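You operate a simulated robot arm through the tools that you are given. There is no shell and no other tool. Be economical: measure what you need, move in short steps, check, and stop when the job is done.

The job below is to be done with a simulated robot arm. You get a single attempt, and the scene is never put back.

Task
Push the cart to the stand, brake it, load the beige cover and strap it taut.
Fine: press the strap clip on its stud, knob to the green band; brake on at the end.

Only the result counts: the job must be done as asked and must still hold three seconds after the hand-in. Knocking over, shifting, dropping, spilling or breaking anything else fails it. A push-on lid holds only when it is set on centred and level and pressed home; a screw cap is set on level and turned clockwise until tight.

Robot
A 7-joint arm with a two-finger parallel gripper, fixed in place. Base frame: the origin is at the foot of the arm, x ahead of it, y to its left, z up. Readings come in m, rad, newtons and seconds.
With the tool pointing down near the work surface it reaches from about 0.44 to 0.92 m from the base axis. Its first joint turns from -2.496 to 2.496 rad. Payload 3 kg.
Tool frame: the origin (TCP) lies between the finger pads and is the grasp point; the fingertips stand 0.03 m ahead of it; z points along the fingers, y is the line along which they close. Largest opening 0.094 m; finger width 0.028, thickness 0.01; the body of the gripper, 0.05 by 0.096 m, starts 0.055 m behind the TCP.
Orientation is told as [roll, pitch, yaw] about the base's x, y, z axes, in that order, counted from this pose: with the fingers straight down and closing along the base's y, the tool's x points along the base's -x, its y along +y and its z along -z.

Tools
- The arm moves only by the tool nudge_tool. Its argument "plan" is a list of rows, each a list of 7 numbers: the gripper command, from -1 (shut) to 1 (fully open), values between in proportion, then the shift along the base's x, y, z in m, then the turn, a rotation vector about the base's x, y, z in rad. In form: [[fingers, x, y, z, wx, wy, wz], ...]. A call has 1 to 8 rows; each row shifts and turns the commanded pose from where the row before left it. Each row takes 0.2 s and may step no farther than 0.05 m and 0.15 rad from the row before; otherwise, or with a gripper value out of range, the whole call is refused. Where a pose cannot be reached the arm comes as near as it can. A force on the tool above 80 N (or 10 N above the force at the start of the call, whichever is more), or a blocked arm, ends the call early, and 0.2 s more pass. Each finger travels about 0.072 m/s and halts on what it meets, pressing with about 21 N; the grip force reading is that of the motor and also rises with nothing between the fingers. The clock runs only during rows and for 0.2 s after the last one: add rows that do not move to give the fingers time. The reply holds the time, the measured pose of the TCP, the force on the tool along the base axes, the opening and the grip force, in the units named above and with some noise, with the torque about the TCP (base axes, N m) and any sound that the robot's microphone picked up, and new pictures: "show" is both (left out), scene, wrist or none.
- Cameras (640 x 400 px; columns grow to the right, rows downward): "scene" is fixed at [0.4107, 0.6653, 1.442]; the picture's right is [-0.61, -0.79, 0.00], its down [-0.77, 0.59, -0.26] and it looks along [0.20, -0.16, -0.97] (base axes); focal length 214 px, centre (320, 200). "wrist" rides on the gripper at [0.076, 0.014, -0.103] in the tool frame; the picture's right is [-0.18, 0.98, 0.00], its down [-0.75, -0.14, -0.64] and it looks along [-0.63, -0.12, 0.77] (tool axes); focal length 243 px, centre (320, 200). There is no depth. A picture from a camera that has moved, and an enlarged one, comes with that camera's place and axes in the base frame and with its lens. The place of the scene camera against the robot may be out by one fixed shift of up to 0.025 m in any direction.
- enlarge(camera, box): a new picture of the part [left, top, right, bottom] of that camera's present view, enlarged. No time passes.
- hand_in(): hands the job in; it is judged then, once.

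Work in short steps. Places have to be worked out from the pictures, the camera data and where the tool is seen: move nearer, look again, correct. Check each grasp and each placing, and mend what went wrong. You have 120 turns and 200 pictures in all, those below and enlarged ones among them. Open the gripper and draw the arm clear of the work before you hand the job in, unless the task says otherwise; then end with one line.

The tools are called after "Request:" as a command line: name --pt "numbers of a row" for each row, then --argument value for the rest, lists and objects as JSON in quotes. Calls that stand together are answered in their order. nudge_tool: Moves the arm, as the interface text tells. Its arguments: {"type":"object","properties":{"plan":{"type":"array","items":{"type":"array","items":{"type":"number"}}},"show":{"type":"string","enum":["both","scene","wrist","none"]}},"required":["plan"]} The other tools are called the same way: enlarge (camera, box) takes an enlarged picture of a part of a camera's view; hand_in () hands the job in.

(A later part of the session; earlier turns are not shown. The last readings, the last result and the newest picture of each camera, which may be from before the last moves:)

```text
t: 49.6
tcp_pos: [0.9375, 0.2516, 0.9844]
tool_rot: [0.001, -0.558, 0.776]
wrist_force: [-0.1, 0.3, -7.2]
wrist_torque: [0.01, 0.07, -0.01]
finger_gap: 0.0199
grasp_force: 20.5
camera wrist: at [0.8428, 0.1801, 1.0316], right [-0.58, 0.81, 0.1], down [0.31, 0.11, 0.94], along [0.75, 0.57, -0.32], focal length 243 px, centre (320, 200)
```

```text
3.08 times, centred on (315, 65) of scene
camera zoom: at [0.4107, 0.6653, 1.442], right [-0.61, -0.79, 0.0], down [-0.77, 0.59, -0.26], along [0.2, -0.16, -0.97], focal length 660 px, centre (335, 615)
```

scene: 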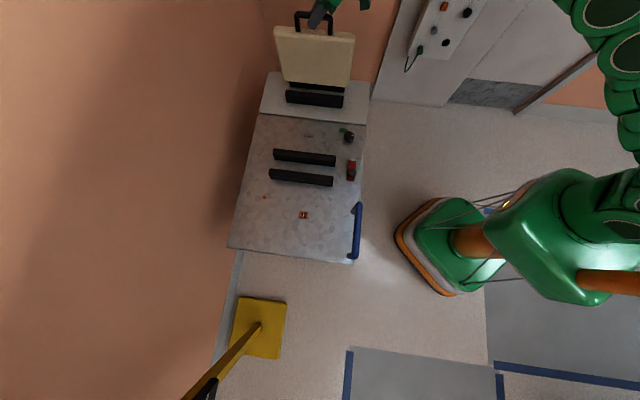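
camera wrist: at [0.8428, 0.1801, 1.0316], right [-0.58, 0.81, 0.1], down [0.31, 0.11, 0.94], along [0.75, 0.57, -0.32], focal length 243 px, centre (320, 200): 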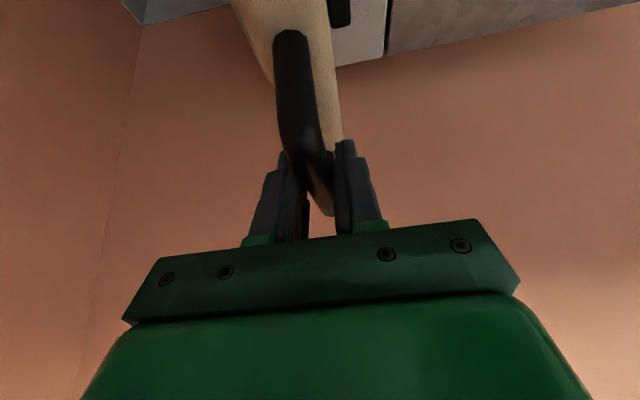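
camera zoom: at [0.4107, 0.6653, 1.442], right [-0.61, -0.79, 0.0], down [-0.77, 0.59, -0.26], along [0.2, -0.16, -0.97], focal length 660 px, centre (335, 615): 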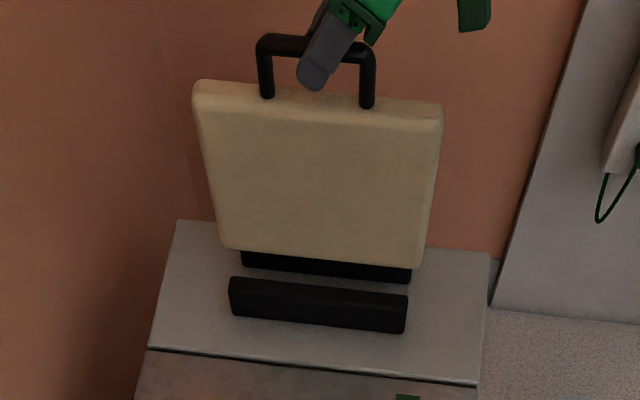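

Lifted cleanly (about 0.75 kg). From bar-to-bar comparison in wrist views, stand slot to cart slot is 0.350 m along -p. I carry it there level.

Request:
nudge_tool --pt "-1 -0.031 0.0309 0.01 0 0 0" --pt "-1 -0.031 0.0309 0 0 0 0" --pt "-1 -0.031 0.0309 0 0 0 0" --pt "-1 -0.031 0.0309 0 0 0 0" --pt "-1 -0.031 0.0309 0 0 0 0" --pt "-1 -0.031 0.0309 0 0 0 0" --pt "-1 -0.031 0.0309 0 0 0 0" --pt "-1 -0.0305 0.0307 0 0 0 0"

Request:
enlarge --camera "scene" --box '[220, 60, 390, 220]'

```text
t: 51.4
tcp_pos: [0.6901, 0.5024, 0.9941]
tool_rot: [-0.003, -0.557, 0.776]
wrist_force: [-0.5, 0.1, -8.2]
wrist_torque: [0.04, 0.11, -0.03]
finger_gap: 0.0201
grasp_force: 21.2
camera wrist: at [0.5937, 0.4302, 1.0411], right [-0.58, 0.81, 0.1], down [0.31, 0.11, 0.94], along [0.75, 0.58, -0.31], focal length 243 px, centre (320, 200)
```

scene: 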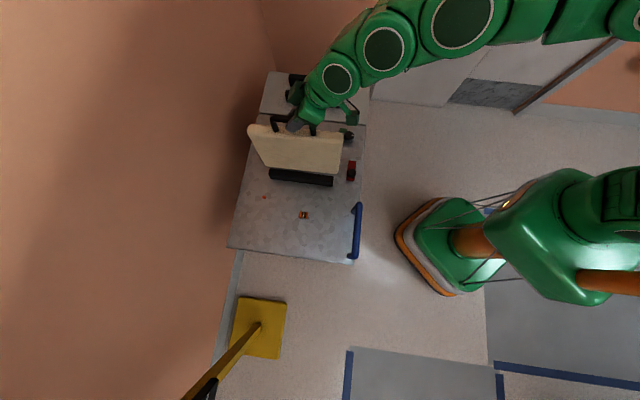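
wrist: 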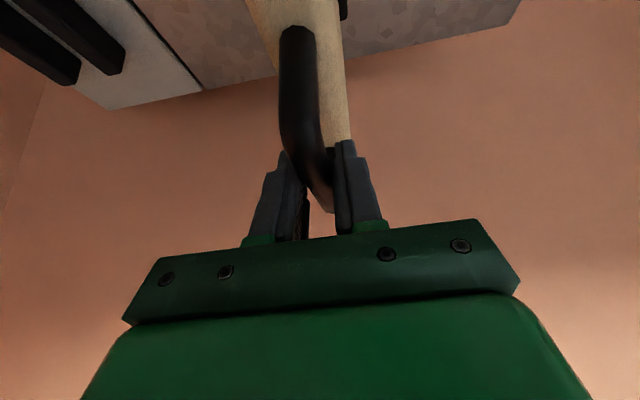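

```text
2.50 times, centred on (305, 140) of scene
camera zoom: at [0.4107, 0.6653, 1.442], right [-0.61, -0.79, 0.0], down [-0.77, 0.59, -0.26], along [0.2, -0.16, -0.97], focal length 536 px, centre (358, 350)
```

zoom: 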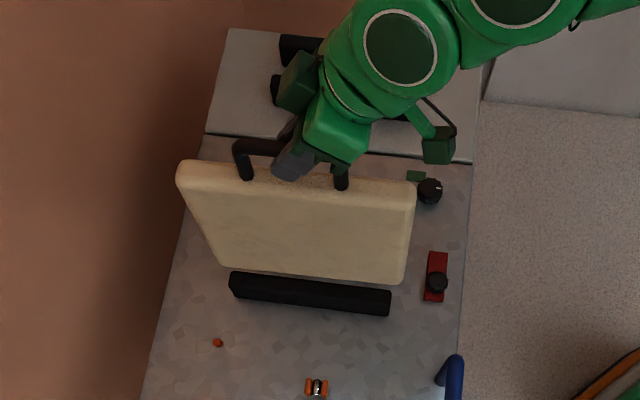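

Comparing cover bottom to the bars in the scene view suggests I may be ~1 cm too far back. I lower to just above the bars so parallax vanishes, then judge.

Request:
nudge_tool --pt "-1 0.0056 -0.0057 -0.015 0 0 0" --pt "-1 0 0 -0.015 0 0 0" --pt "-1 0 0 -0.008 0 0 0" --pt "-1 0 0 0 0 0 0" --show "none"

Request:
enlarge --camera "scene" --box '[250, 110, 370, 200]'

Request:
enlarge --camera "wrist" --box '[220, 0, 420, 150]'

```text
t: 52.4
tcp_pos: [0.6968, 0.4981, 0.9588]
tool_rot: [0.0, -0.562, 0.778]
wrist_force: [2.1, -0.4, 20.6]
wrist_torque: [-0.16, 0.1, 0.03]
finger_gap: 0.0205
grasp_force: 21.0
```

```text
4.44 times, centred on (310, 155) of scene
camera zoom: at [0.4107, 0.6653, 1.442], right [-0.61, -0.79, 0.0], down [-0.77, 0.59, -0.26], along [0.2, -0.16, -0.97], focal length 953 px, centre (364, 400)
```

zoom: 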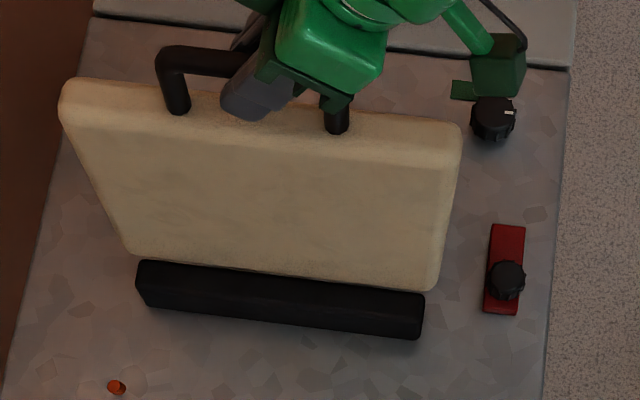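

```text
2.67 times, centred on (320, 75) of wrist
camera zoom: at [0.6007, 0.4248, 1.0052], right [-0.58, 0.81, 0.1], down [0.31, 0.11, 0.95], along [0.76, 0.58, -0.31], focal length 647 px, centre (320, 533)
```

zoom: 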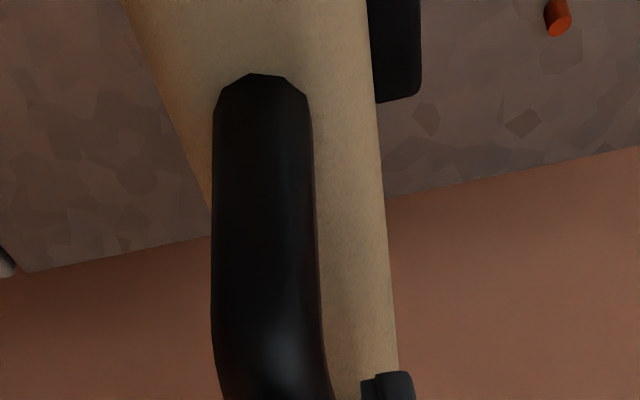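

Upward force 20 N at 5 cm above seat: the cover is resting on a bar. I lift 8 mm and zoom tightly to see which side.

Request:
nudge_tool --pt "-1 0 0 0.008 0 0 0" --pt "-1 0 0 0 0 0 0" --show "none"

Request:
enlarge --camera "scene" --box '[265, 150, 305, 190]'

Request:
enlarge --camera "scene" --box '[310, 155, 350, 195]'

```text
t: 53.0
tcp_pos: [0.6955, 0.4962, 0.9644]
tool_rot: [0.0, -0.558, 0.777]
wrist_force: [0.7, 0.1, -7.5]
wrist_torque: [-0.07, -0.02, 0.01]
finger_gap: 0.0199
grasp_force: 21.3
```

```text
10.00 times, centred on (285, 170) of scene
camera zoom: at [0.4107, 0.6653, 1.442], right [-0.61, -0.79, 0.0], down [-0.77, 0.59, -0.26], along [0.2, -0.16, -0.97], focal length 2145 px, centre (670, 500)
```

zoom: 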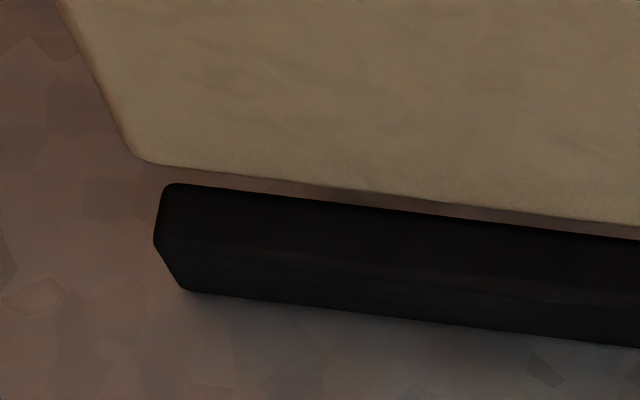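

```text
10.00 times, centred on (330, 175) of scene
camera zoom: at [0.4107, 0.6653, 1.442], right [-0.61, -0.79, 0.0], down [-0.77, 0.59, -0.26], along [0.2, -0.16, -0.97], focal length 2145 px, centre (220, 450)
```

zoom: 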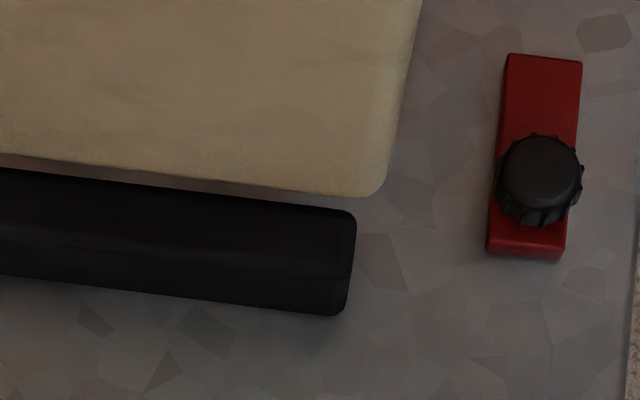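

A sliver of cart top is visible between cover and rear bar (about 3 mm real gap), so the front bar is what was hit. I shift back 3 mm, correct yaw slightly, and lower again.

Request:
nudge_tool --pt "-1 -0.0021 0.0022 0 0 0 0.008" --pt "-1 0 0 -0.005 0 0 0" --pt "-1 0 0 -0.005 0 0 0" --pt "-1 0 0 -0.004 0 0 0" --pt "-1 0 0 0 0 0 0" --show "none"

Request:
enlarge --camera "scene" --box '[265, 150, 305, 190]'

```text
t: 54.2
tcp_pos: [0.6947, 0.4973, 0.9526]
tool_rot: [-0.003, -0.563, 0.786]
wrist_force: [6.0, 2.7, 21.7]
wrist_torque: [-0.03, 0.01, 0.21]
finger_gap: 0.0203
grasp_force: 21.0
```

```text
10.00 times, centred on (285, 170) of scene
camera zoom: at [0.4107, 0.6653, 1.442], right [-0.61, -0.79, 0.0], down [-0.77, 0.59, -0.26], along [0.2, -0.16, -0.97], focal length 2145 px, centre (670, 500)
```

zoom: 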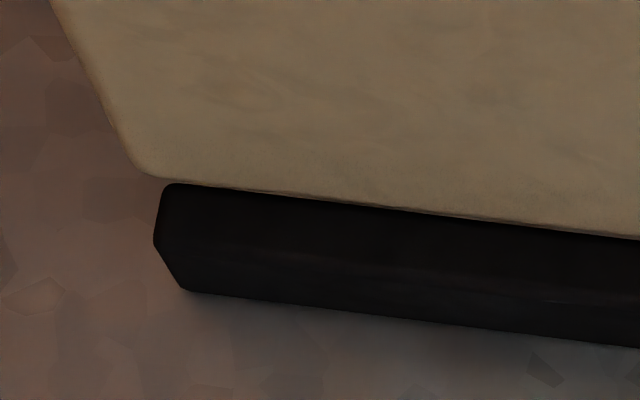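

It went 6 mm lower, now probably touching the rear bar edge. I shift forward 1.5 mm and lower a little more.

Request:
nudge_tool --pt "-1 0.001 -0.001 0.003 0 0 0" --pt "-1 0 0 -0.004 0 0 0" --pt "-1 0 0 -0.004 0 0 0" --pt "-1 0 0 0 0 0 0" --show "none"

Request:
enlarge --camera "scene" --box '[265, 150, 305, 190]'

Request:
enlarge --camera "scene" --box '[310, 155, 350, 195]'

```text
t: 55.2
tcp_pos: [0.6945, 0.4968, 0.946]
tool_rot: [-0.001, -0.561, 0.785]
wrist_force: [3.4, -0.9, 21.2]
wrist_torque: [-0.06, 0.06, 0.15]
finger_gap: 0.0204
grasp_force: 21.1
```

```text
10.00 times, centred on (285, 170) of scene
camera zoom: at [0.4107, 0.6653, 1.442], right [-0.61, -0.79, 0.0], down [-0.77, 0.59, -0.26], along [0.2, -0.16, -0.97], focal length 2145 px, centre (670, 500)
```

zoom: 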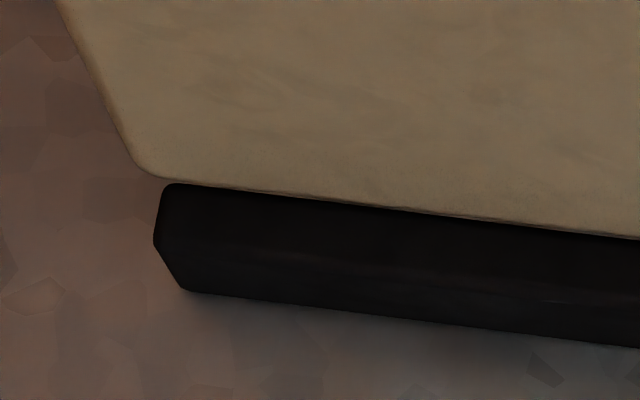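

```text
10.00 times, centred on (330, 175) of scene
camera zoom: at [0.4107, 0.6653, 1.442], right [-0.61, -0.79, 0.0], down [-0.77, 0.59, -0.26], along [0.2, -0.16, -0.97], focal length 2145 px, centre (220, 450)
```

zoom: 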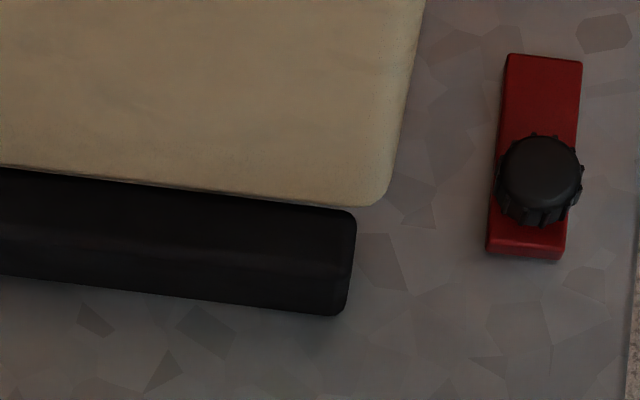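

The constant 21 N may mean the crossbar is slipping in the pads. I check the wrist view.

Request:
enlarge --camera "wrist" --box '[220, 0, 420, 250]'

Request:
enlarge --camera "scene" --box '[240, 90, 370, 200]'

```text
1.60 times, centred on (320, 125) of wrist
camera zoom: at [0.6001, 0.4227, 0.993], right [-0.58, 0.81, 0.1], down [0.31, 0.11, 0.94], along [0.75, 0.58, -0.31], focal length 388 px, centre (320, 320)
```

zoom: 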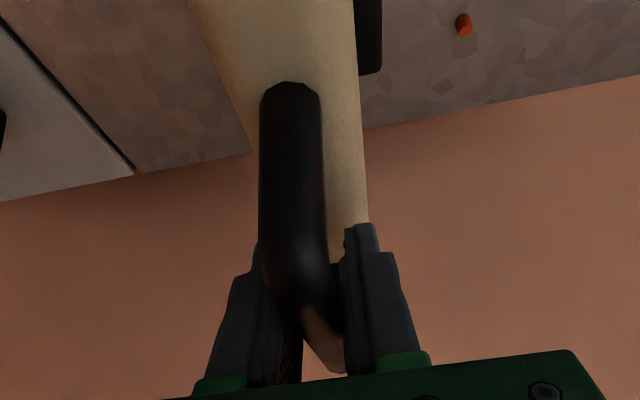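

```text
3.64 times, centred on (305, 145) of scene
camera zoom: at [0.4107, 0.6653, 1.442], right [-0.61, -0.79, 0.0], down [-0.77, 0.59, -0.26], along [0.2, -0.16, -0.97], focal length 780 px, centre (374, 400)
```

zoom: 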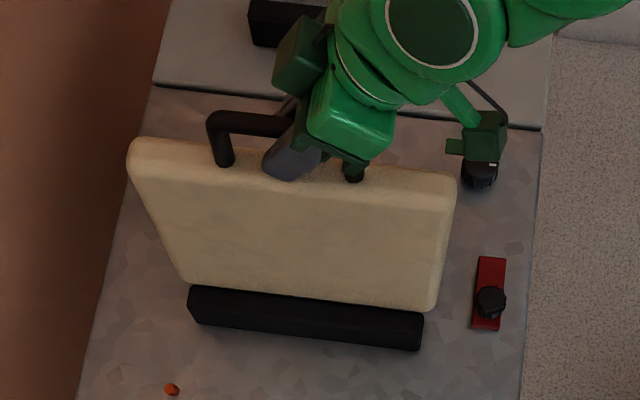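

The crossbar has slipped about 1 cm in the pads, so the cover is firmly standing on something. I lift 1.5 cm and check the gap and the free-hanging force, to see whether it is on a bar or in the slot.

Request:
nudge_tool --pt "-1 0 0 0.01 0 0 0" --pt "-1 0 0 0.01 0 0 0" --pt "-1 0 0 0 0 0 0" --show "wrist"

Request:
enlarge --camera "scene" --box '[240, 90, 370, 200]'

```text
t: 56.0
tcp_pos: [0.6957, 0.4953, 0.9643]
tool_rot: [0.001, -0.557, 0.783]
wrist_force: [0.1, -0.1, -8.3]
wrist_torque: [-0.05, 0.0, 0.0]
finger_gap: 0.0203
grasp_force: 21.3
camera wrist: at [0.6006, 0.4223, 1.0119], right [-0.58, 0.81, 0.1], down [0.31, 0.11, 0.94], along [0.75, 0.58, -0.32], focal length 243 px, centre (320, 200)
```

wrist: 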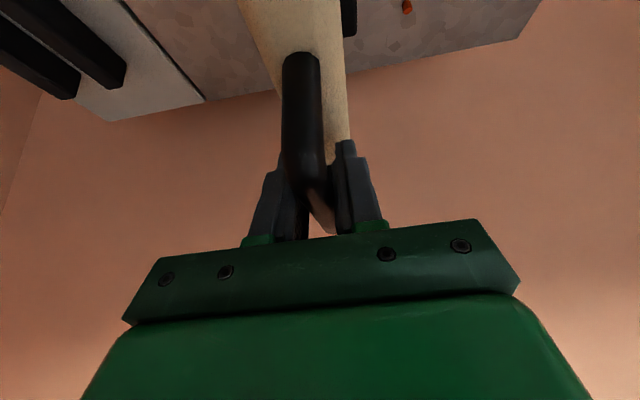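

```text
3.64 times, centred on (305, 145) of scene
camera zoom: at [0.4107, 0.6653, 1.442], right [-0.61, -0.79, 0.0], down [-0.77, 0.59, -0.26], along [0.2, -0.16, -0.97], focal length 780 px, centre (374, 400)
```

zoom: 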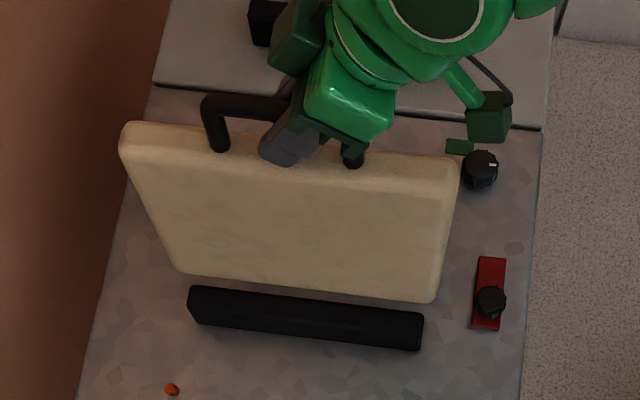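

To tell whether the cover is already down between the bars or above them, I move the handle forward 12 mm and see whether its bottom edge follows freely.

Request:
nudge_tool --pt "-1 0.0028 -0.0029 0 0 0 0" --pt "-1 0.0028 -0.0029 0 0 0 0" --pt "-1 0.0028 -0.0029 0 0 0 0" --pt "-1 0 0 0 0 0 0" --show "none"

Request:
enlarge --camera "scene" --box '[240, 90, 370, 200]'

```text
t: 57.0
tcp_pos: [0.7044, 0.4867, 0.9653]
tool_rot: [0.0, -0.559, 0.785]
wrist_force: [-0.5, 0.3, -7.1]
wrist_torque: [-0.07, 0.0, 0.03]
finger_gap: 0.0203
grasp_force: 21.1
```

```text
3.64 times, centred on (305, 145) of scene
camera zoom: at [0.4107, 0.6653, 1.442], right [-0.61, -0.79, 0.0], down [-0.77, 0.59, -0.26], along [0.2, -0.16, -0.97], focal length 780 px, centre (374, 400)
```

zoom: 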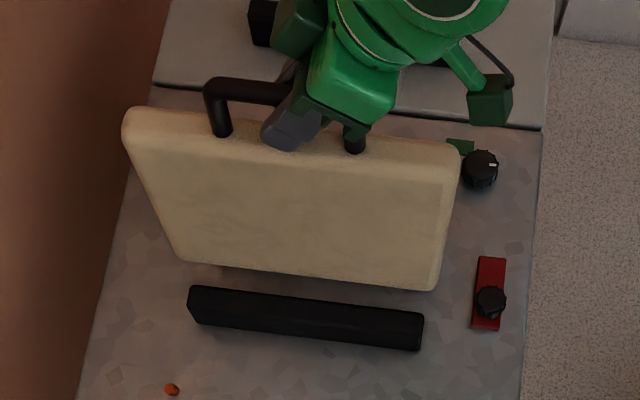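

It followed freely, so it's above the bars. With a visible clear gap to the rear bar now, I try lowering at this more forward position, watching force.

Request:
nudge_tool --pt "-1 0 0 -0.008 0 0 0" --pt "-1 0 0 -0.007 0 0 0" --pt "-1 0 0 -0.006 0 0 0" --pt "-1 0 0 -0.002 0 0 0" --show "none"

Request:
enlarge --camera "scene" --box '[240, 90, 370, 200]'

```text
t: 58.0
tcp_pos: [0.7055, 0.4873, 0.9417]
tool_rot: [0.001, -0.558, 0.784]
wrist_force: [-0.3, -0.2, -7.2]
wrist_torque: [-0.08, 0.01, 0.01]
finger_gap: 0.0203
grasp_force: 20.6
```

```text
3.64 times, centred on (305, 145) of scene
camera zoom: at [0.4107, 0.6653, 1.442], right [-0.61, -0.79, 0.0], down [-0.77, 0.59, -0.26], along [0.2, -0.16, -0.97], focal length 780 px, centre (374, 400)
```

zoom: 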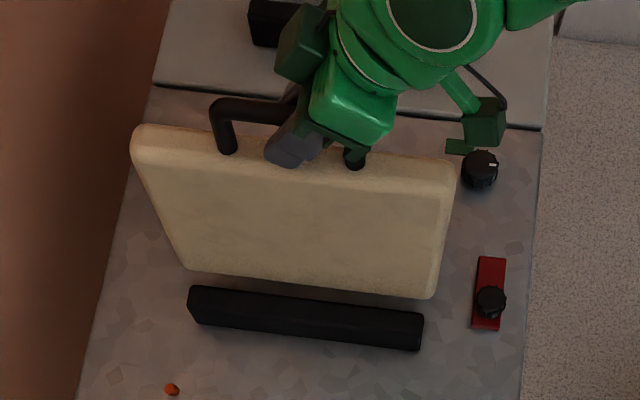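

No contact below the former contact height: forward was right. Continue lowering in small steps.

Request:
nudge_tool --pt "-1 0 0 -0.006 0 0 0" --pt "-1 0 0 -0.006 0 0 0" --pt "-1 0 0 -0.006 0 0 0" --pt "-1 0 0 0 0 0 0" --show "none"

Request:
enlarge --camera "scene" --box '[240, 90, 370, 200]'

```text
t: 59.0
tcp_pos: [0.7039, 0.4867, 0.924]
tool_rot: [0.002, -0.558, 0.783]
wrist_force: [0.0, -0.1, -7.2]
wrist_torque: [-0.05, -0.01, 0.01]
finger_gap: 0.0203
grasp_force: 20.9
```

```text
3.64 times, centred on (305, 145) of scene
camera zoom: at [0.4107, 0.6653, 1.442], right [-0.61, -0.79, 0.0], down [-0.77, 0.59, -0.26], along [0.2, -0.16, -0.97], focal length 780 px, centre (374, 400)
```

zoom: 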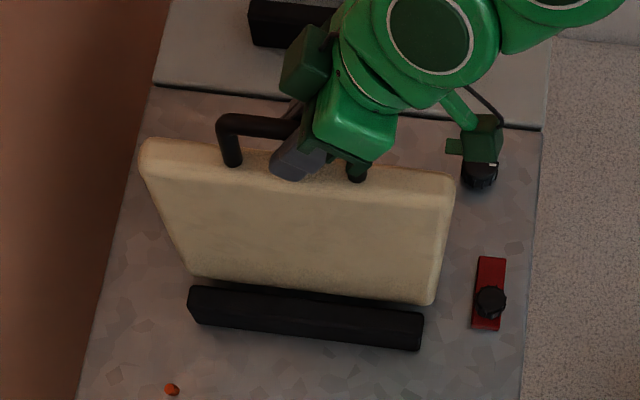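

Still free; continue down toward the expected seat at about 0.896.

Request:
nudge_tool --pt "-1 0 0 -0.006 0 0 0" --pt "-1 0 0 -0.006 0 0 0" --pt "-1 0 0 -0.006 0 0 0" --pt "-1 0 0 -0.004 0 0 0" --pt "-1 0 0 -0.004 0 0 0" --pt "-1 0 0 0 0 0 0" --show "none"

Request:
enlarge --camera "scene" --box '[240, 90, 370, 200]'

```text
t: 60.4
tcp_pos: [0.7049, 0.4877, 0.8989]
tool_rot: [-0.002, -0.561, 0.785]
wrist_force: [0.3, 0.5, -1.8]
wrist_torque: [-0.19, 0.16, -0.04]
finger_gap: 0.0203
grasp_force: 20.9
```

```text
3.64 times, centred on (305, 145) of scene
camera zoom: at [0.4107, 0.6653, 1.442], right [-0.61, -0.79, 0.0], down [-0.77, 0.59, -0.26], along [0.2, -0.16, -0.97], focal length 780 px, centre (374, 400)
```

zoom: 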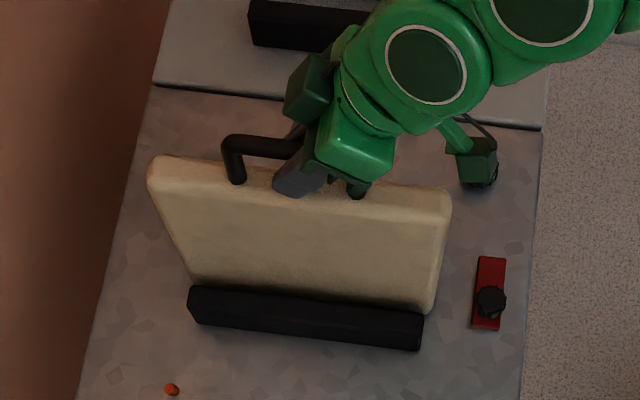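

Weight is being taken at z ≈ 0.898, matching the expected seat. I press 3 mm more to confirm, then look.

Request:
nudge_tool --pt "-1 0 0 -0.002 0 0 0" --pt "-1 0 0 -0.001 0 0 0" --pt "-1 0 0 0 0 0 0" --show "both"

Request:
enlarge --camera "scene" --box '[260, 140, 350, 200]'

```text
t: 61.2
tcp_pos: [0.7043, 0.4886, 0.8969]
tool_rot: [-0.003, -0.563, 0.783]
wrist_force: [3.8, 5.7, 18.8]
wrist_torque: [-0.12, 0.1, -0.02]
finger_gap: 0.0204
grasp_force: 20.9
camera wrist: at [0.6092, 0.4143, 0.943], right [-0.58, 0.81, 0.1], down [0.31, 0.11, 0.94], along [0.75, 0.58, -0.31], focal length 243 px, centre (320, 200)
```

scene: 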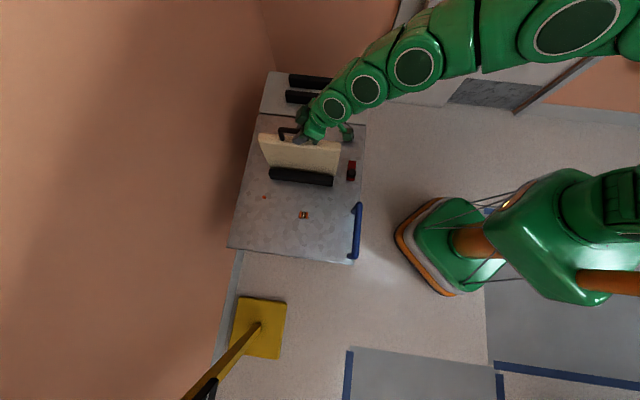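
wrist: 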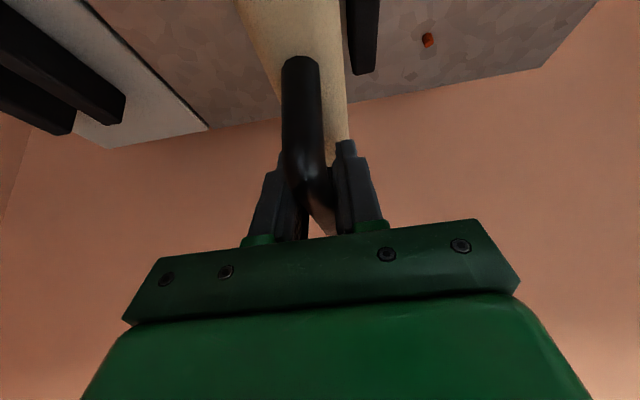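

```text
6.67 times, centred on (305, 170) of scene
camera zoom: at [0.4107, 0.6653, 1.442], right [-0.61, -0.79, 0.0], down [-0.77, 0.59, -0.26], along [0.2, -0.16, -0.97], focal length 1430 px, centre (420, 400)
```

zoom: 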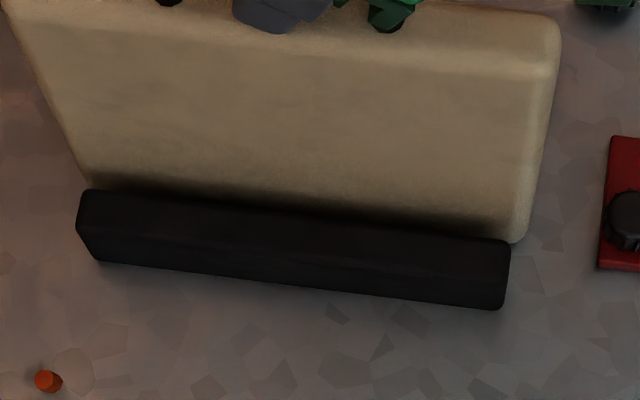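

Seated in the slot. I relieve the load, open and withdraw along the tool axis.

Request:
nudge_tool --pt "-1 0 0 0.002 0 0 0" --pt "0.3 0 0 0 0 0 0" --pt "0.3 0 0 0 0 0 0" --pt "1 0 0 0 0 0 0" --pt "1 0 0 0 0 0 0" --pt "1 -0.011 -0.011 0.025 0 0 0" --pt "1 -0.015 -0.015 0.035 0 0 0" --pt "1 -0.015 -0.015 0.035 0 0 0"

Request:
enlarge --camera "scene" --box '[240, 90, 370, 200]'

```text
t: 63.0
tcp_pos: [0.6652, 0.4489, 0.9928]
tool_rot: [0.001, -0.562, 0.783]
wrist_force: [0.6, -0.2, -0.2]
wrist_torque: [0.0, -0.02, -0.01]
finger_gap: 0.094
grasp_force: 0.1
camera wrist: at [0.5693, 0.3755, 1.0403], right [-0.58, 0.81, 0.1], down [0.31, 0.11, 0.94], along [0.75, 0.58, -0.31], focal length 243 px, centre (320, 200)
```

scene: 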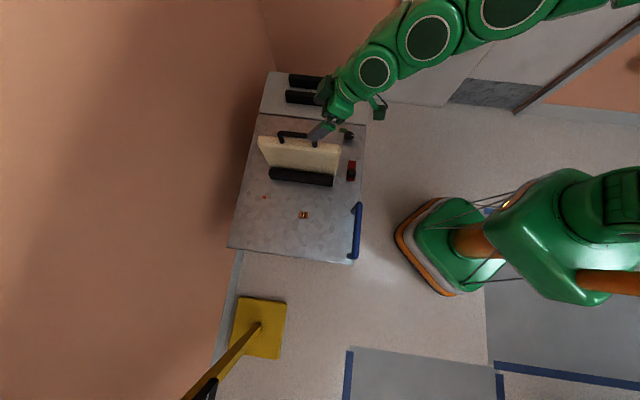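
wrist: 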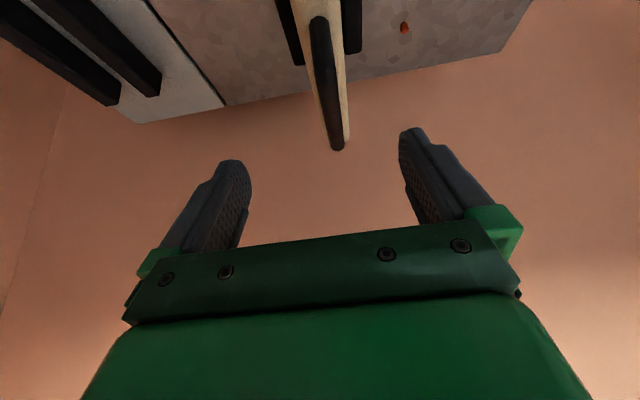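

```text
3.64 times, centred on (305, 145) of scene
camera zoom: at [0.4107, 0.6653, 1.442], right [-0.61, -0.79, 0.0], down [-0.77, 0.59, -0.26], along [0.2, -0.16, -0.97], focal length 780 px, centre (374, 400)
```

zoom: 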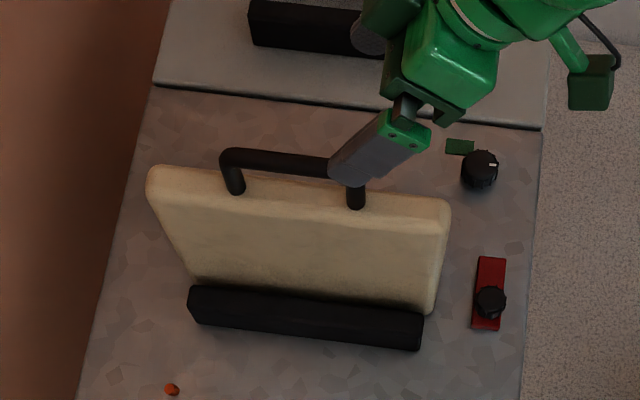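

The cover stands between both bars. Now I rise, undo the tilt and swing the wrist back to yaw -0.79 to work on the strap clip.

Request:
nudge_tool --pt "1 -0.01 -0.01 0.04 0 0 0" --pt "1 -0.01 0.0 0.045 -0.0987 0.0994 0" --pt "1 -0.02 0.02 0.02 -0.0987 0.0994 0" --pt "1 -0.02 0.02 0 -0.0987 0.0994 0" --pt "1 -0.02 0.02 0 -0.0987 0.0994 0" --pt "1 0 0.02 0 0 0 -0.14" --pt "1 0 0.02 0 0 0 -0.14" --pt "1 0 0.02 0 0 0 -0.14" --show "none"

Request:
nudge_tool --pt "1 0 0.01 -0.02 0 0 -0.14" --pt "1 0 0.01 -0.03 0 0 -0.14" --pt "1 0 0.01 -0.03 0 0 -0.14" --pt "1 0 0.01 -0.03 0 0 -0.14" --pt "1 0 0 -0.03 0 0 -0.14" --pt "1 0 0 0 0 0 -0.14" --pt "1 0 0 0 0 0 -0.14" --pt "1 0 0 0 0 0 -0.14"

```text
t: 64.8
tcp_pos: [0.5832, 0.5583, 1.0979]
tool_rot: [-0.001, 0.002, 0.362]
wrist_force: [0.8, 0.0, -0.2]
wrist_torque: [0.0, -0.03, -0.01]
finger_gap: 0.094
grasp_force: 0.1
```

```text
t: 66.6
tcp_pos: [0.5835, 0.5978, 0.9576]
tool_rot: [0.001, 0.001, -0.757]
wrist_force: [-0.6, 1.1, -0.2]
wrist_torque: [0.02, 0.01, 0.0]
finger_gap: 0.0939
grasp_force: 0.2
camera wrist: at [0.5371, 0.6601, 1.0611], right [0.81, 0.59, 0.0], down [0.45, -0.62, 0.64], along [0.38, -0.52, -0.77], focal length 243 px, centre (320, 200)
```

scene: 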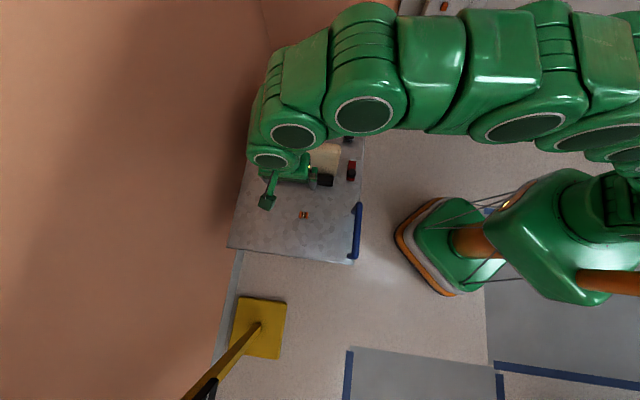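
wrist: 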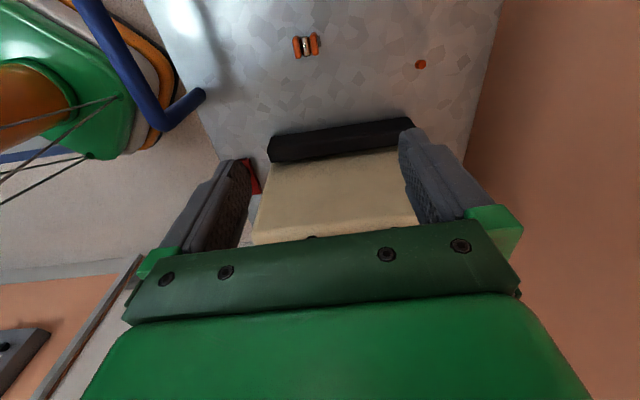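

Clip is at about (0.551, 0.610). I descend closer to inspect it.

Request:
nudge_tool --pt "1 -0.009 0.002 -0.035 0 0 -0.014" --pt "1 -0.009 0.002 -0.035 0 0 -0.014" --pt "1 -0.009 0.003 -0.035 0 0 0" --pt "1 0 0 0 0 0 0"

Request:
enlarge --camera "wrist" --box '[260, 60, 400, 160]'

```text
t: 67.6
tcp_pos: [0.557, 0.6055, 0.8488]
tool_rot: [0.0, 0.0, -0.785]
wrist_force: [0.4, -0.4, -0.2]
wrist_torque: [0.01, -0.01, 0.01]
finger_gap: 0.0939
grasp_force: 0.1
camera wrist: at [0.5126, 0.6691, 0.9529], right [0.82, 0.57, 0.0], down [0.43, -0.63, 0.64], along [0.36, -0.53, -0.77], focal length 243 px, centre (320, 200)
```

scene: 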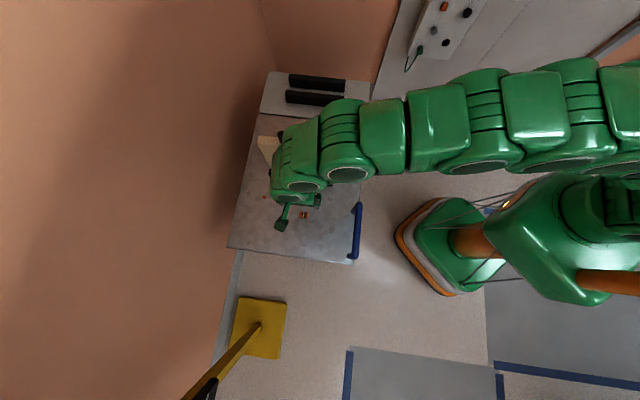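
wrist: 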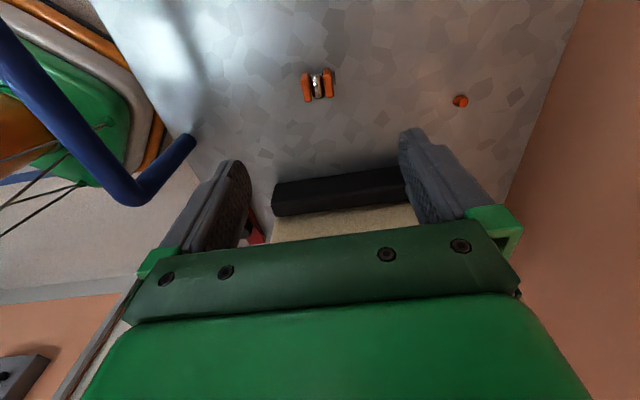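

```text
4.00 times, centred on (330, 110) of wrist
camera zoom: at [0.5126, 0.6691, 0.9529], right [0.82, 0.57, 0.0], down [0.43, -0.63, 0.64], along [0.36, -0.53, -0.77], focal length 970 px, centre (280, 560)
```

zoom: 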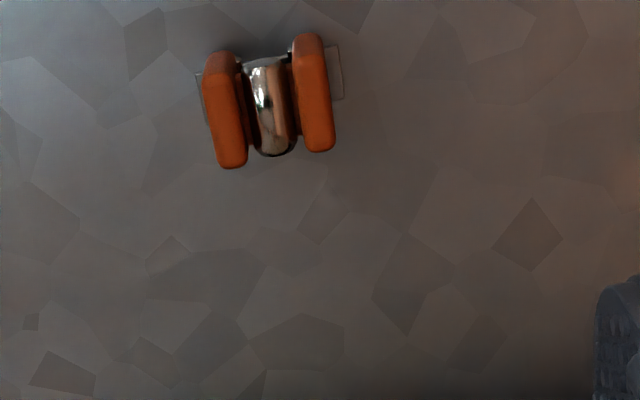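

I compare the two candidate studs: the orange peg here, and later the grey one in front of the slot.

Request:
enlarge --camera "wrist" --box '[430, 80, 490, 120]'

Request:
enlarge --camera "scene" --box '[225, 175, 325, 245]'

```text
10.00 times, centred on (460, 100) of wrist
camera zoom: at [0.5126, 0.6691, 0.9529], right [0.82, 0.57, 0.0], down [0.43, -0.63, 0.64], along [0.36, -0.53, -0.77], focal length 2426 px, centre (-1080, 1200)
```

zoom: 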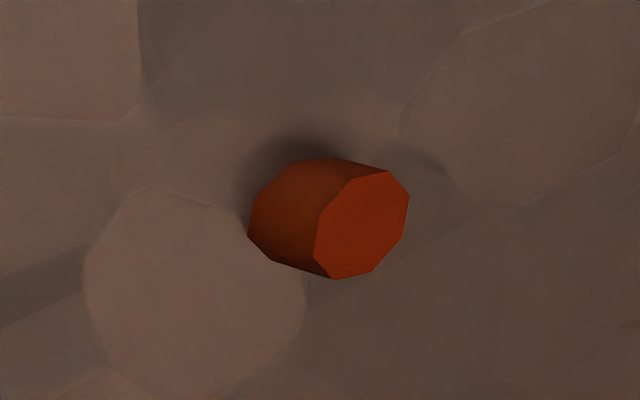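

```text
5.71 times, centred on (275, 210) of scene
camera zoom: at [0.4107, 0.6653, 1.442], right [-0.61, -0.79, 0.0], down [-0.77, 0.59, -0.26], along [0.2, -0.16, -0.97], focal length 1226 px, centre (577, 143)
```

zoom: 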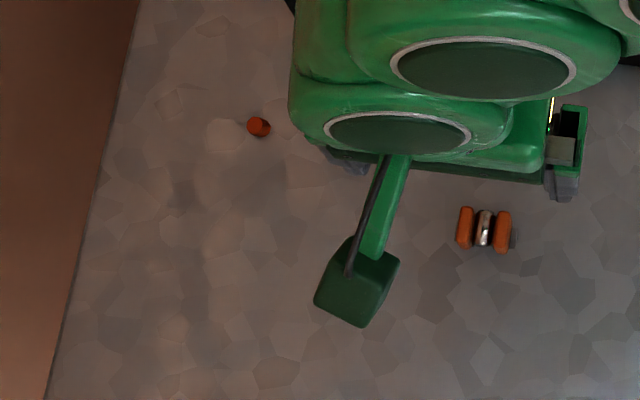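

The grey stud on its plate (in line with the clip, in front of the slot) is the likely stud; the orange peg looks like an anchor. I lower over the clip with fingers narrowed.

Request:
nudge_tool --pt "0.4 -0.008 0.0035 -0.03 0 0 0" --pt "0.4 0 0 -0.04 0 0 0" --pt "0.4 0 0 -0.04 0 0 0" --pt "0.4 0 0 0 0 0 0" --show "wrist"

Request:
enlarge --camera "wrist" --box '[230, 60, 410, 240]'

```text
t: 68.6
tcp_pos: [0.5471, 0.6064, 0.7415]
tool_rot: [0.001, 0.002, -0.785]
wrist_force: [-0.6, 1.0, -0.1]
wrist_torque: [-0.01, -0.04, 0.03]
finger_gap: 0.0658
grasp_force: 0.1
camera wrist: at [0.5026, 0.6712, 0.8444], right [0.82, 0.57, 0.0], down [0.43, -0.63, 0.64], along [0.36, -0.53, -0.77], focal length 243 px, centre (320, 200)
```

wrist: 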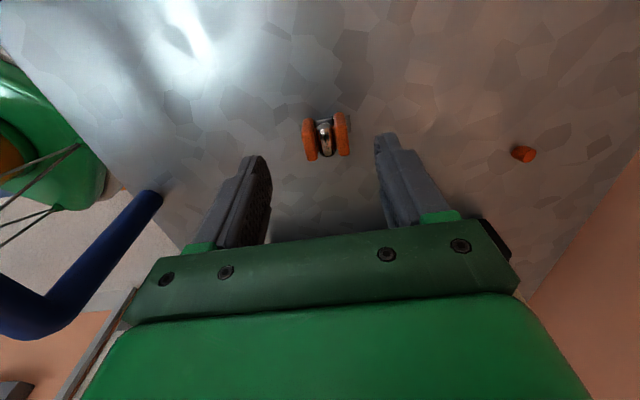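

```text
2.22 times, centred on (320, 150) of wrist
camera zoom: at [0.5026, 0.6712, 0.8444], right [0.82, 0.57, 0.0], down [0.43, -0.63, 0.64], along [0.36, -0.53, -0.77], focal length 539 px, centre (320, 311)
```

zoom: 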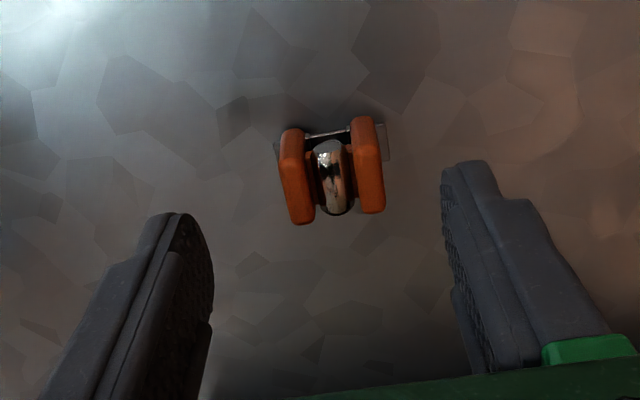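

Clip centre reads (0.550, 0.609). Small lateral shift, lower and grip.

Request:
nudge_tool --pt "0.4 0.002 0.002 -0.02 0 0 0" --pt "0.4 0 0 -0.012 0 0 0" --pt "0.4 0 0 -0.006 0 0 0" --pt "0.4 0 0 0 0 0 0" --show "wrist"

Request:
enlarge --camera "wrist" --box '[230, 60, 410, 240]'

```text
t: 69.6
tcp_pos: [0.5494, 0.609, 0.7041]
tool_rot: [0.0, 0.001, -0.784]
wrist_force: [0.6, 0.2, -0.5]
wrist_torque: [0.01, 0.03, 0.04]
finger_gap: 0.0659
grasp_force: 0.1
camera wrist: at [0.505, 0.6736, 0.8067], right [0.82, 0.57, 0.0], down [0.43, -0.63, 0.64], along [0.36, -0.53, -0.77], focal length 243 px, centre (320, 200)
```

wrist: 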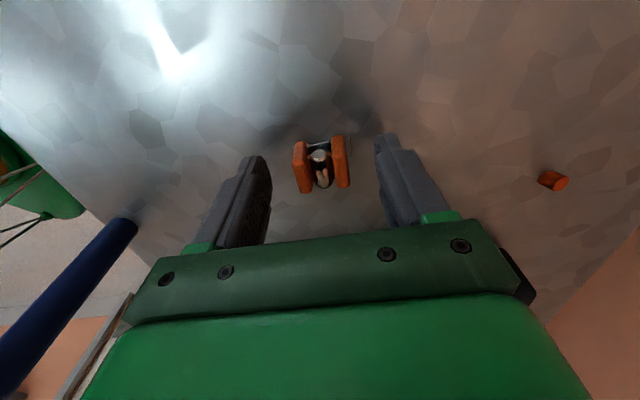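

```text
2.22 times, centred on (320, 150) of wrist
camera zoom: at [0.505, 0.6736, 0.8067], right [0.82, 0.57, 0.0], down [0.43, -0.63, 0.64], along [0.36, -0.53, -0.77], focal length 539 px, centre (320, 311)
```

zoom: 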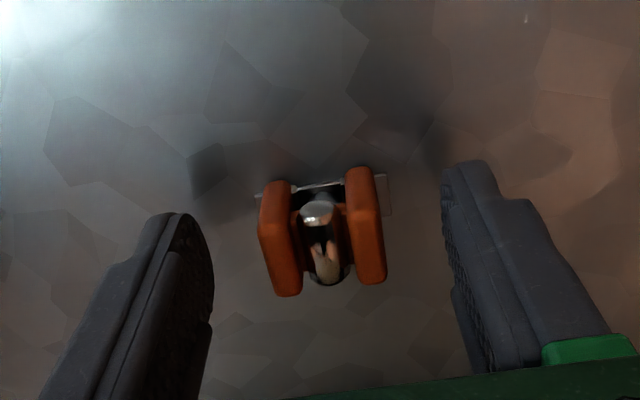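

Lower a further 8 mm watching force.

Request:
nudge_tool --pt "0.4 0 0 -0.004 0 0 0" --pt "0.4 0 0 -0.004 0 0 0" --pt "0.4 0 0 0 0 0 0" --show "none"

Request:
enlarge --camera "wrist" --box '[230, 60, 410, 240]'

```text
t: 70.4
tcp_pos: [0.5505, 0.6081, 0.697]
tool_rot: [0.0, 0.002, -0.784]
wrist_force: [-0.3, -0.5, -0.3]
wrist_torque: [-0.01, 0.0, 0.01]
finger_gap: 0.0653
grasp_force: 0.0
```

```text
2.22 times, centred on (320, 150) of wrist
camera zoom: at [0.5058, 0.6732, 0.7994], right [0.82, 0.57, 0.0], down [0.43, -0.63, 0.64], along [0.36, -0.53, -0.77], focal length 539 px, centre (320, 311)
```

zoom: 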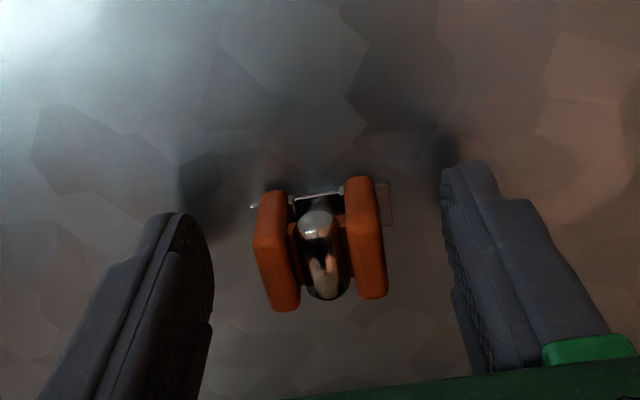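

Fingertips seem close to the surface. Close on the wings.

Request:
nudge_tool --pt "-1 0 0 0 0 0 0" --pt "-1 0 0 0 0 0 0" --pt "-1 0 0 0 0 0 0" --show "none"

Request:
enlarge --camera "wrist" --box '[230, 60, 410, 240]'

```text
t: 71.2
tcp_pos: [0.5506, 0.6085, 0.6966]
tool_rot: [0.002, 0.003, -0.784]
wrist_force: [5.0, 3.6, -1.1]
wrist_torque: [0.11, -0.12, 0.0]
finger_gap: 0.0305
grasp_force: 21.0
```

```text
2.22 times, centred on (320, 150) of wrist
camera zoom: at [0.506, 0.6733, 0.7995], right [0.82, 0.57, 0.0], down [0.43, -0.63, 0.64], along [0.36, -0.53, -0.77], focal length 539 px, centre (320, 311)
```

zoom: 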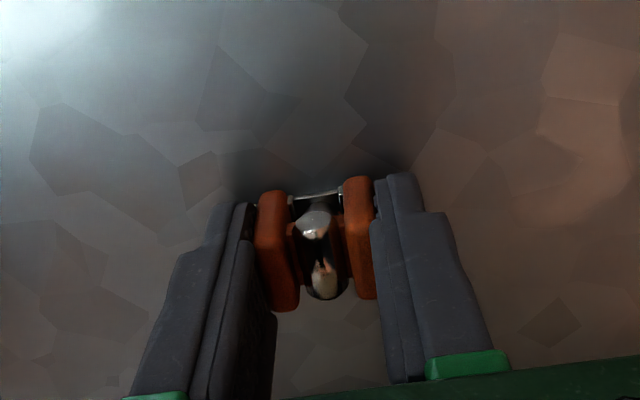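

Wings gripped (30 mm). Lift slowly and see if the clip comes along.

Request:
nudge_tool --pt "-1 0 0 0.01 0 0 0" --pt "-1 0 0 0.015 0 0 0" --pt "-1 0 0 0.025 0 0 0" --pt "-1 0 0 0 0 0 0" --show "wrist"

Request:
enlarge --camera "wrist" --box '[230, 60, 410, 240]'

Request:
enlarge --camera "scene" --box '[225, 100, 375, 250]'

```text
t: 72.2
tcp_pos: [0.5497, 0.609, 0.7468]
tool_rot: [0.0, 0.002, -0.784]
wrist_force: [-0.3, 0.3, -0.8]
wrist_torque: [-0.05, 0.01, 0.03]
finger_gap: 0.0309
grasp_force: 21.0
camera wrist: at [0.506, 0.6729, 0.8503], right [0.82, 0.57, 0.0], down [0.43, -0.63, 0.64], along [0.36, -0.53, -0.77], focal length 243 px, centre (320, 200)
```

wrist: 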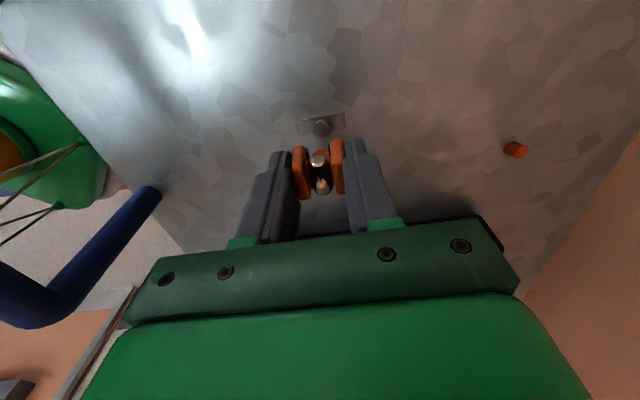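

```text
2.22 times, centred on (320, 150) of wrist
camera zoom: at [0.506, 0.6729, 0.8503], right [0.82, 0.57, 0.0], down [0.43, -0.63, 0.64], along [0.36, -0.53, -0.77], focal length 539 px, centre (320, 311)
```

zoom: 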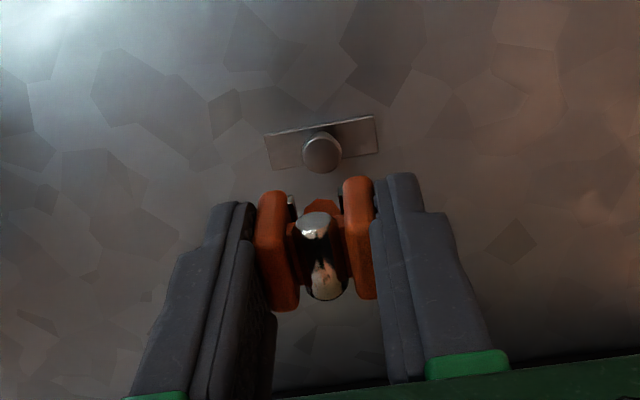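

```text
2.67 times, centred on (300, 175) of scene
camera zoom: at [0.4107, 0.6653, 1.442], right [-0.61, -0.79, 0.0], down [-0.77, 0.59, -0.26], along [0.2, -0.16, -0.97], focal length 572 px, centre (373, 267)
```

zoom: 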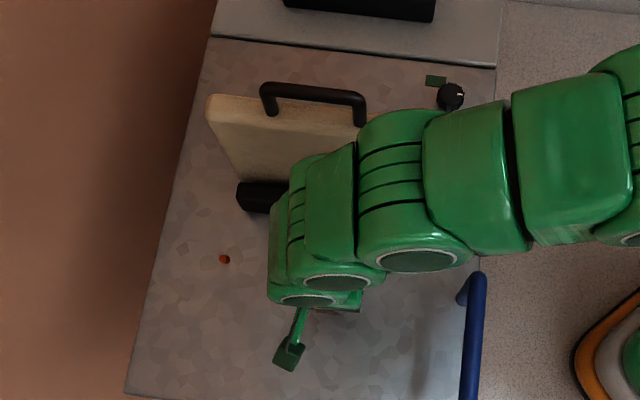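

The clip had been parked on an identical plate and stud, so the front grey stud (about (0.803, 0.402)) is its target. I lift the clip high and carry it over the cover.

Request:
nudge_tool --pt "-1 0 0 0.047 0 0 0" --pt "-1 0 0 0.047 0 0 0" --pt "-1 0 0 0.047 0 0 0" --pt "-1 0 0 0.047 0 0 0" --pt "-1 0 0 0.047 0 0 0" --pt "-1 0 0 0.045 0 0 0" --pt "-1 0.0312 -0.024 0 0 0 0" --pt "-1 0.0312 -0.024 0 0 0 0" --show "none"

Request:
nudge_tool --pt "-1 0.0312 -0.024 0 0 0 0" --pt "-1 0.0312 -0.024 0 0 0 0" --pt "-1 0.0312 -0.024 0 0 0 0" --pt "-1 0.03 -0.0267 0 0 0 0" --pt "-1 0 0 0 0 0 0"

```text
t: 74.0
tcp_pos: [0.6106, 0.5618, 1.0287]
tool_rot: [0.003, -0.001, -0.783]
wrist_force: [-0.3, 0.4, 0.7]
wrist_torque: [0.02, 0.01, -0.02]
finger_gap: 0.0306
grasp_force: 20.6
```

```text
t: 75.2
tcp_pos: [0.7358, 0.4649, 1.0271]
tool_rot: [0.0, 0.002, -0.783]
wrist_force: [0.9, 0.4, -0.6]
wrist_torque: [0.01, 0.01, -0.01]
finger_gap: 0.0305
grasp_force: 20.5
camera wrist: at [0.6917, 0.5287, 1.1292], right [0.82, 0.57, 0.0], down [0.44, -0.63, 0.64], along [0.36, -0.53, -0.77], focal length 243 px, centre (320, 200)
```

scene: 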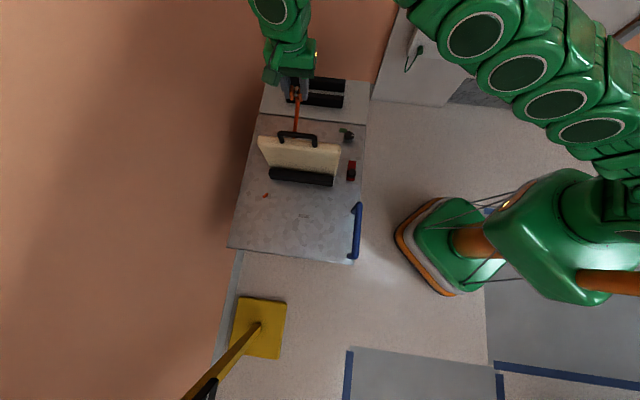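
wrist: 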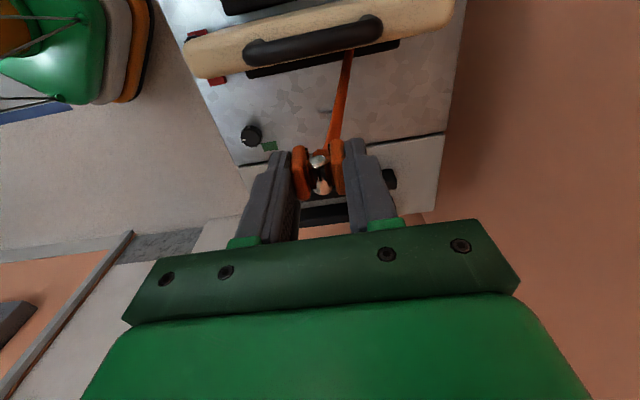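

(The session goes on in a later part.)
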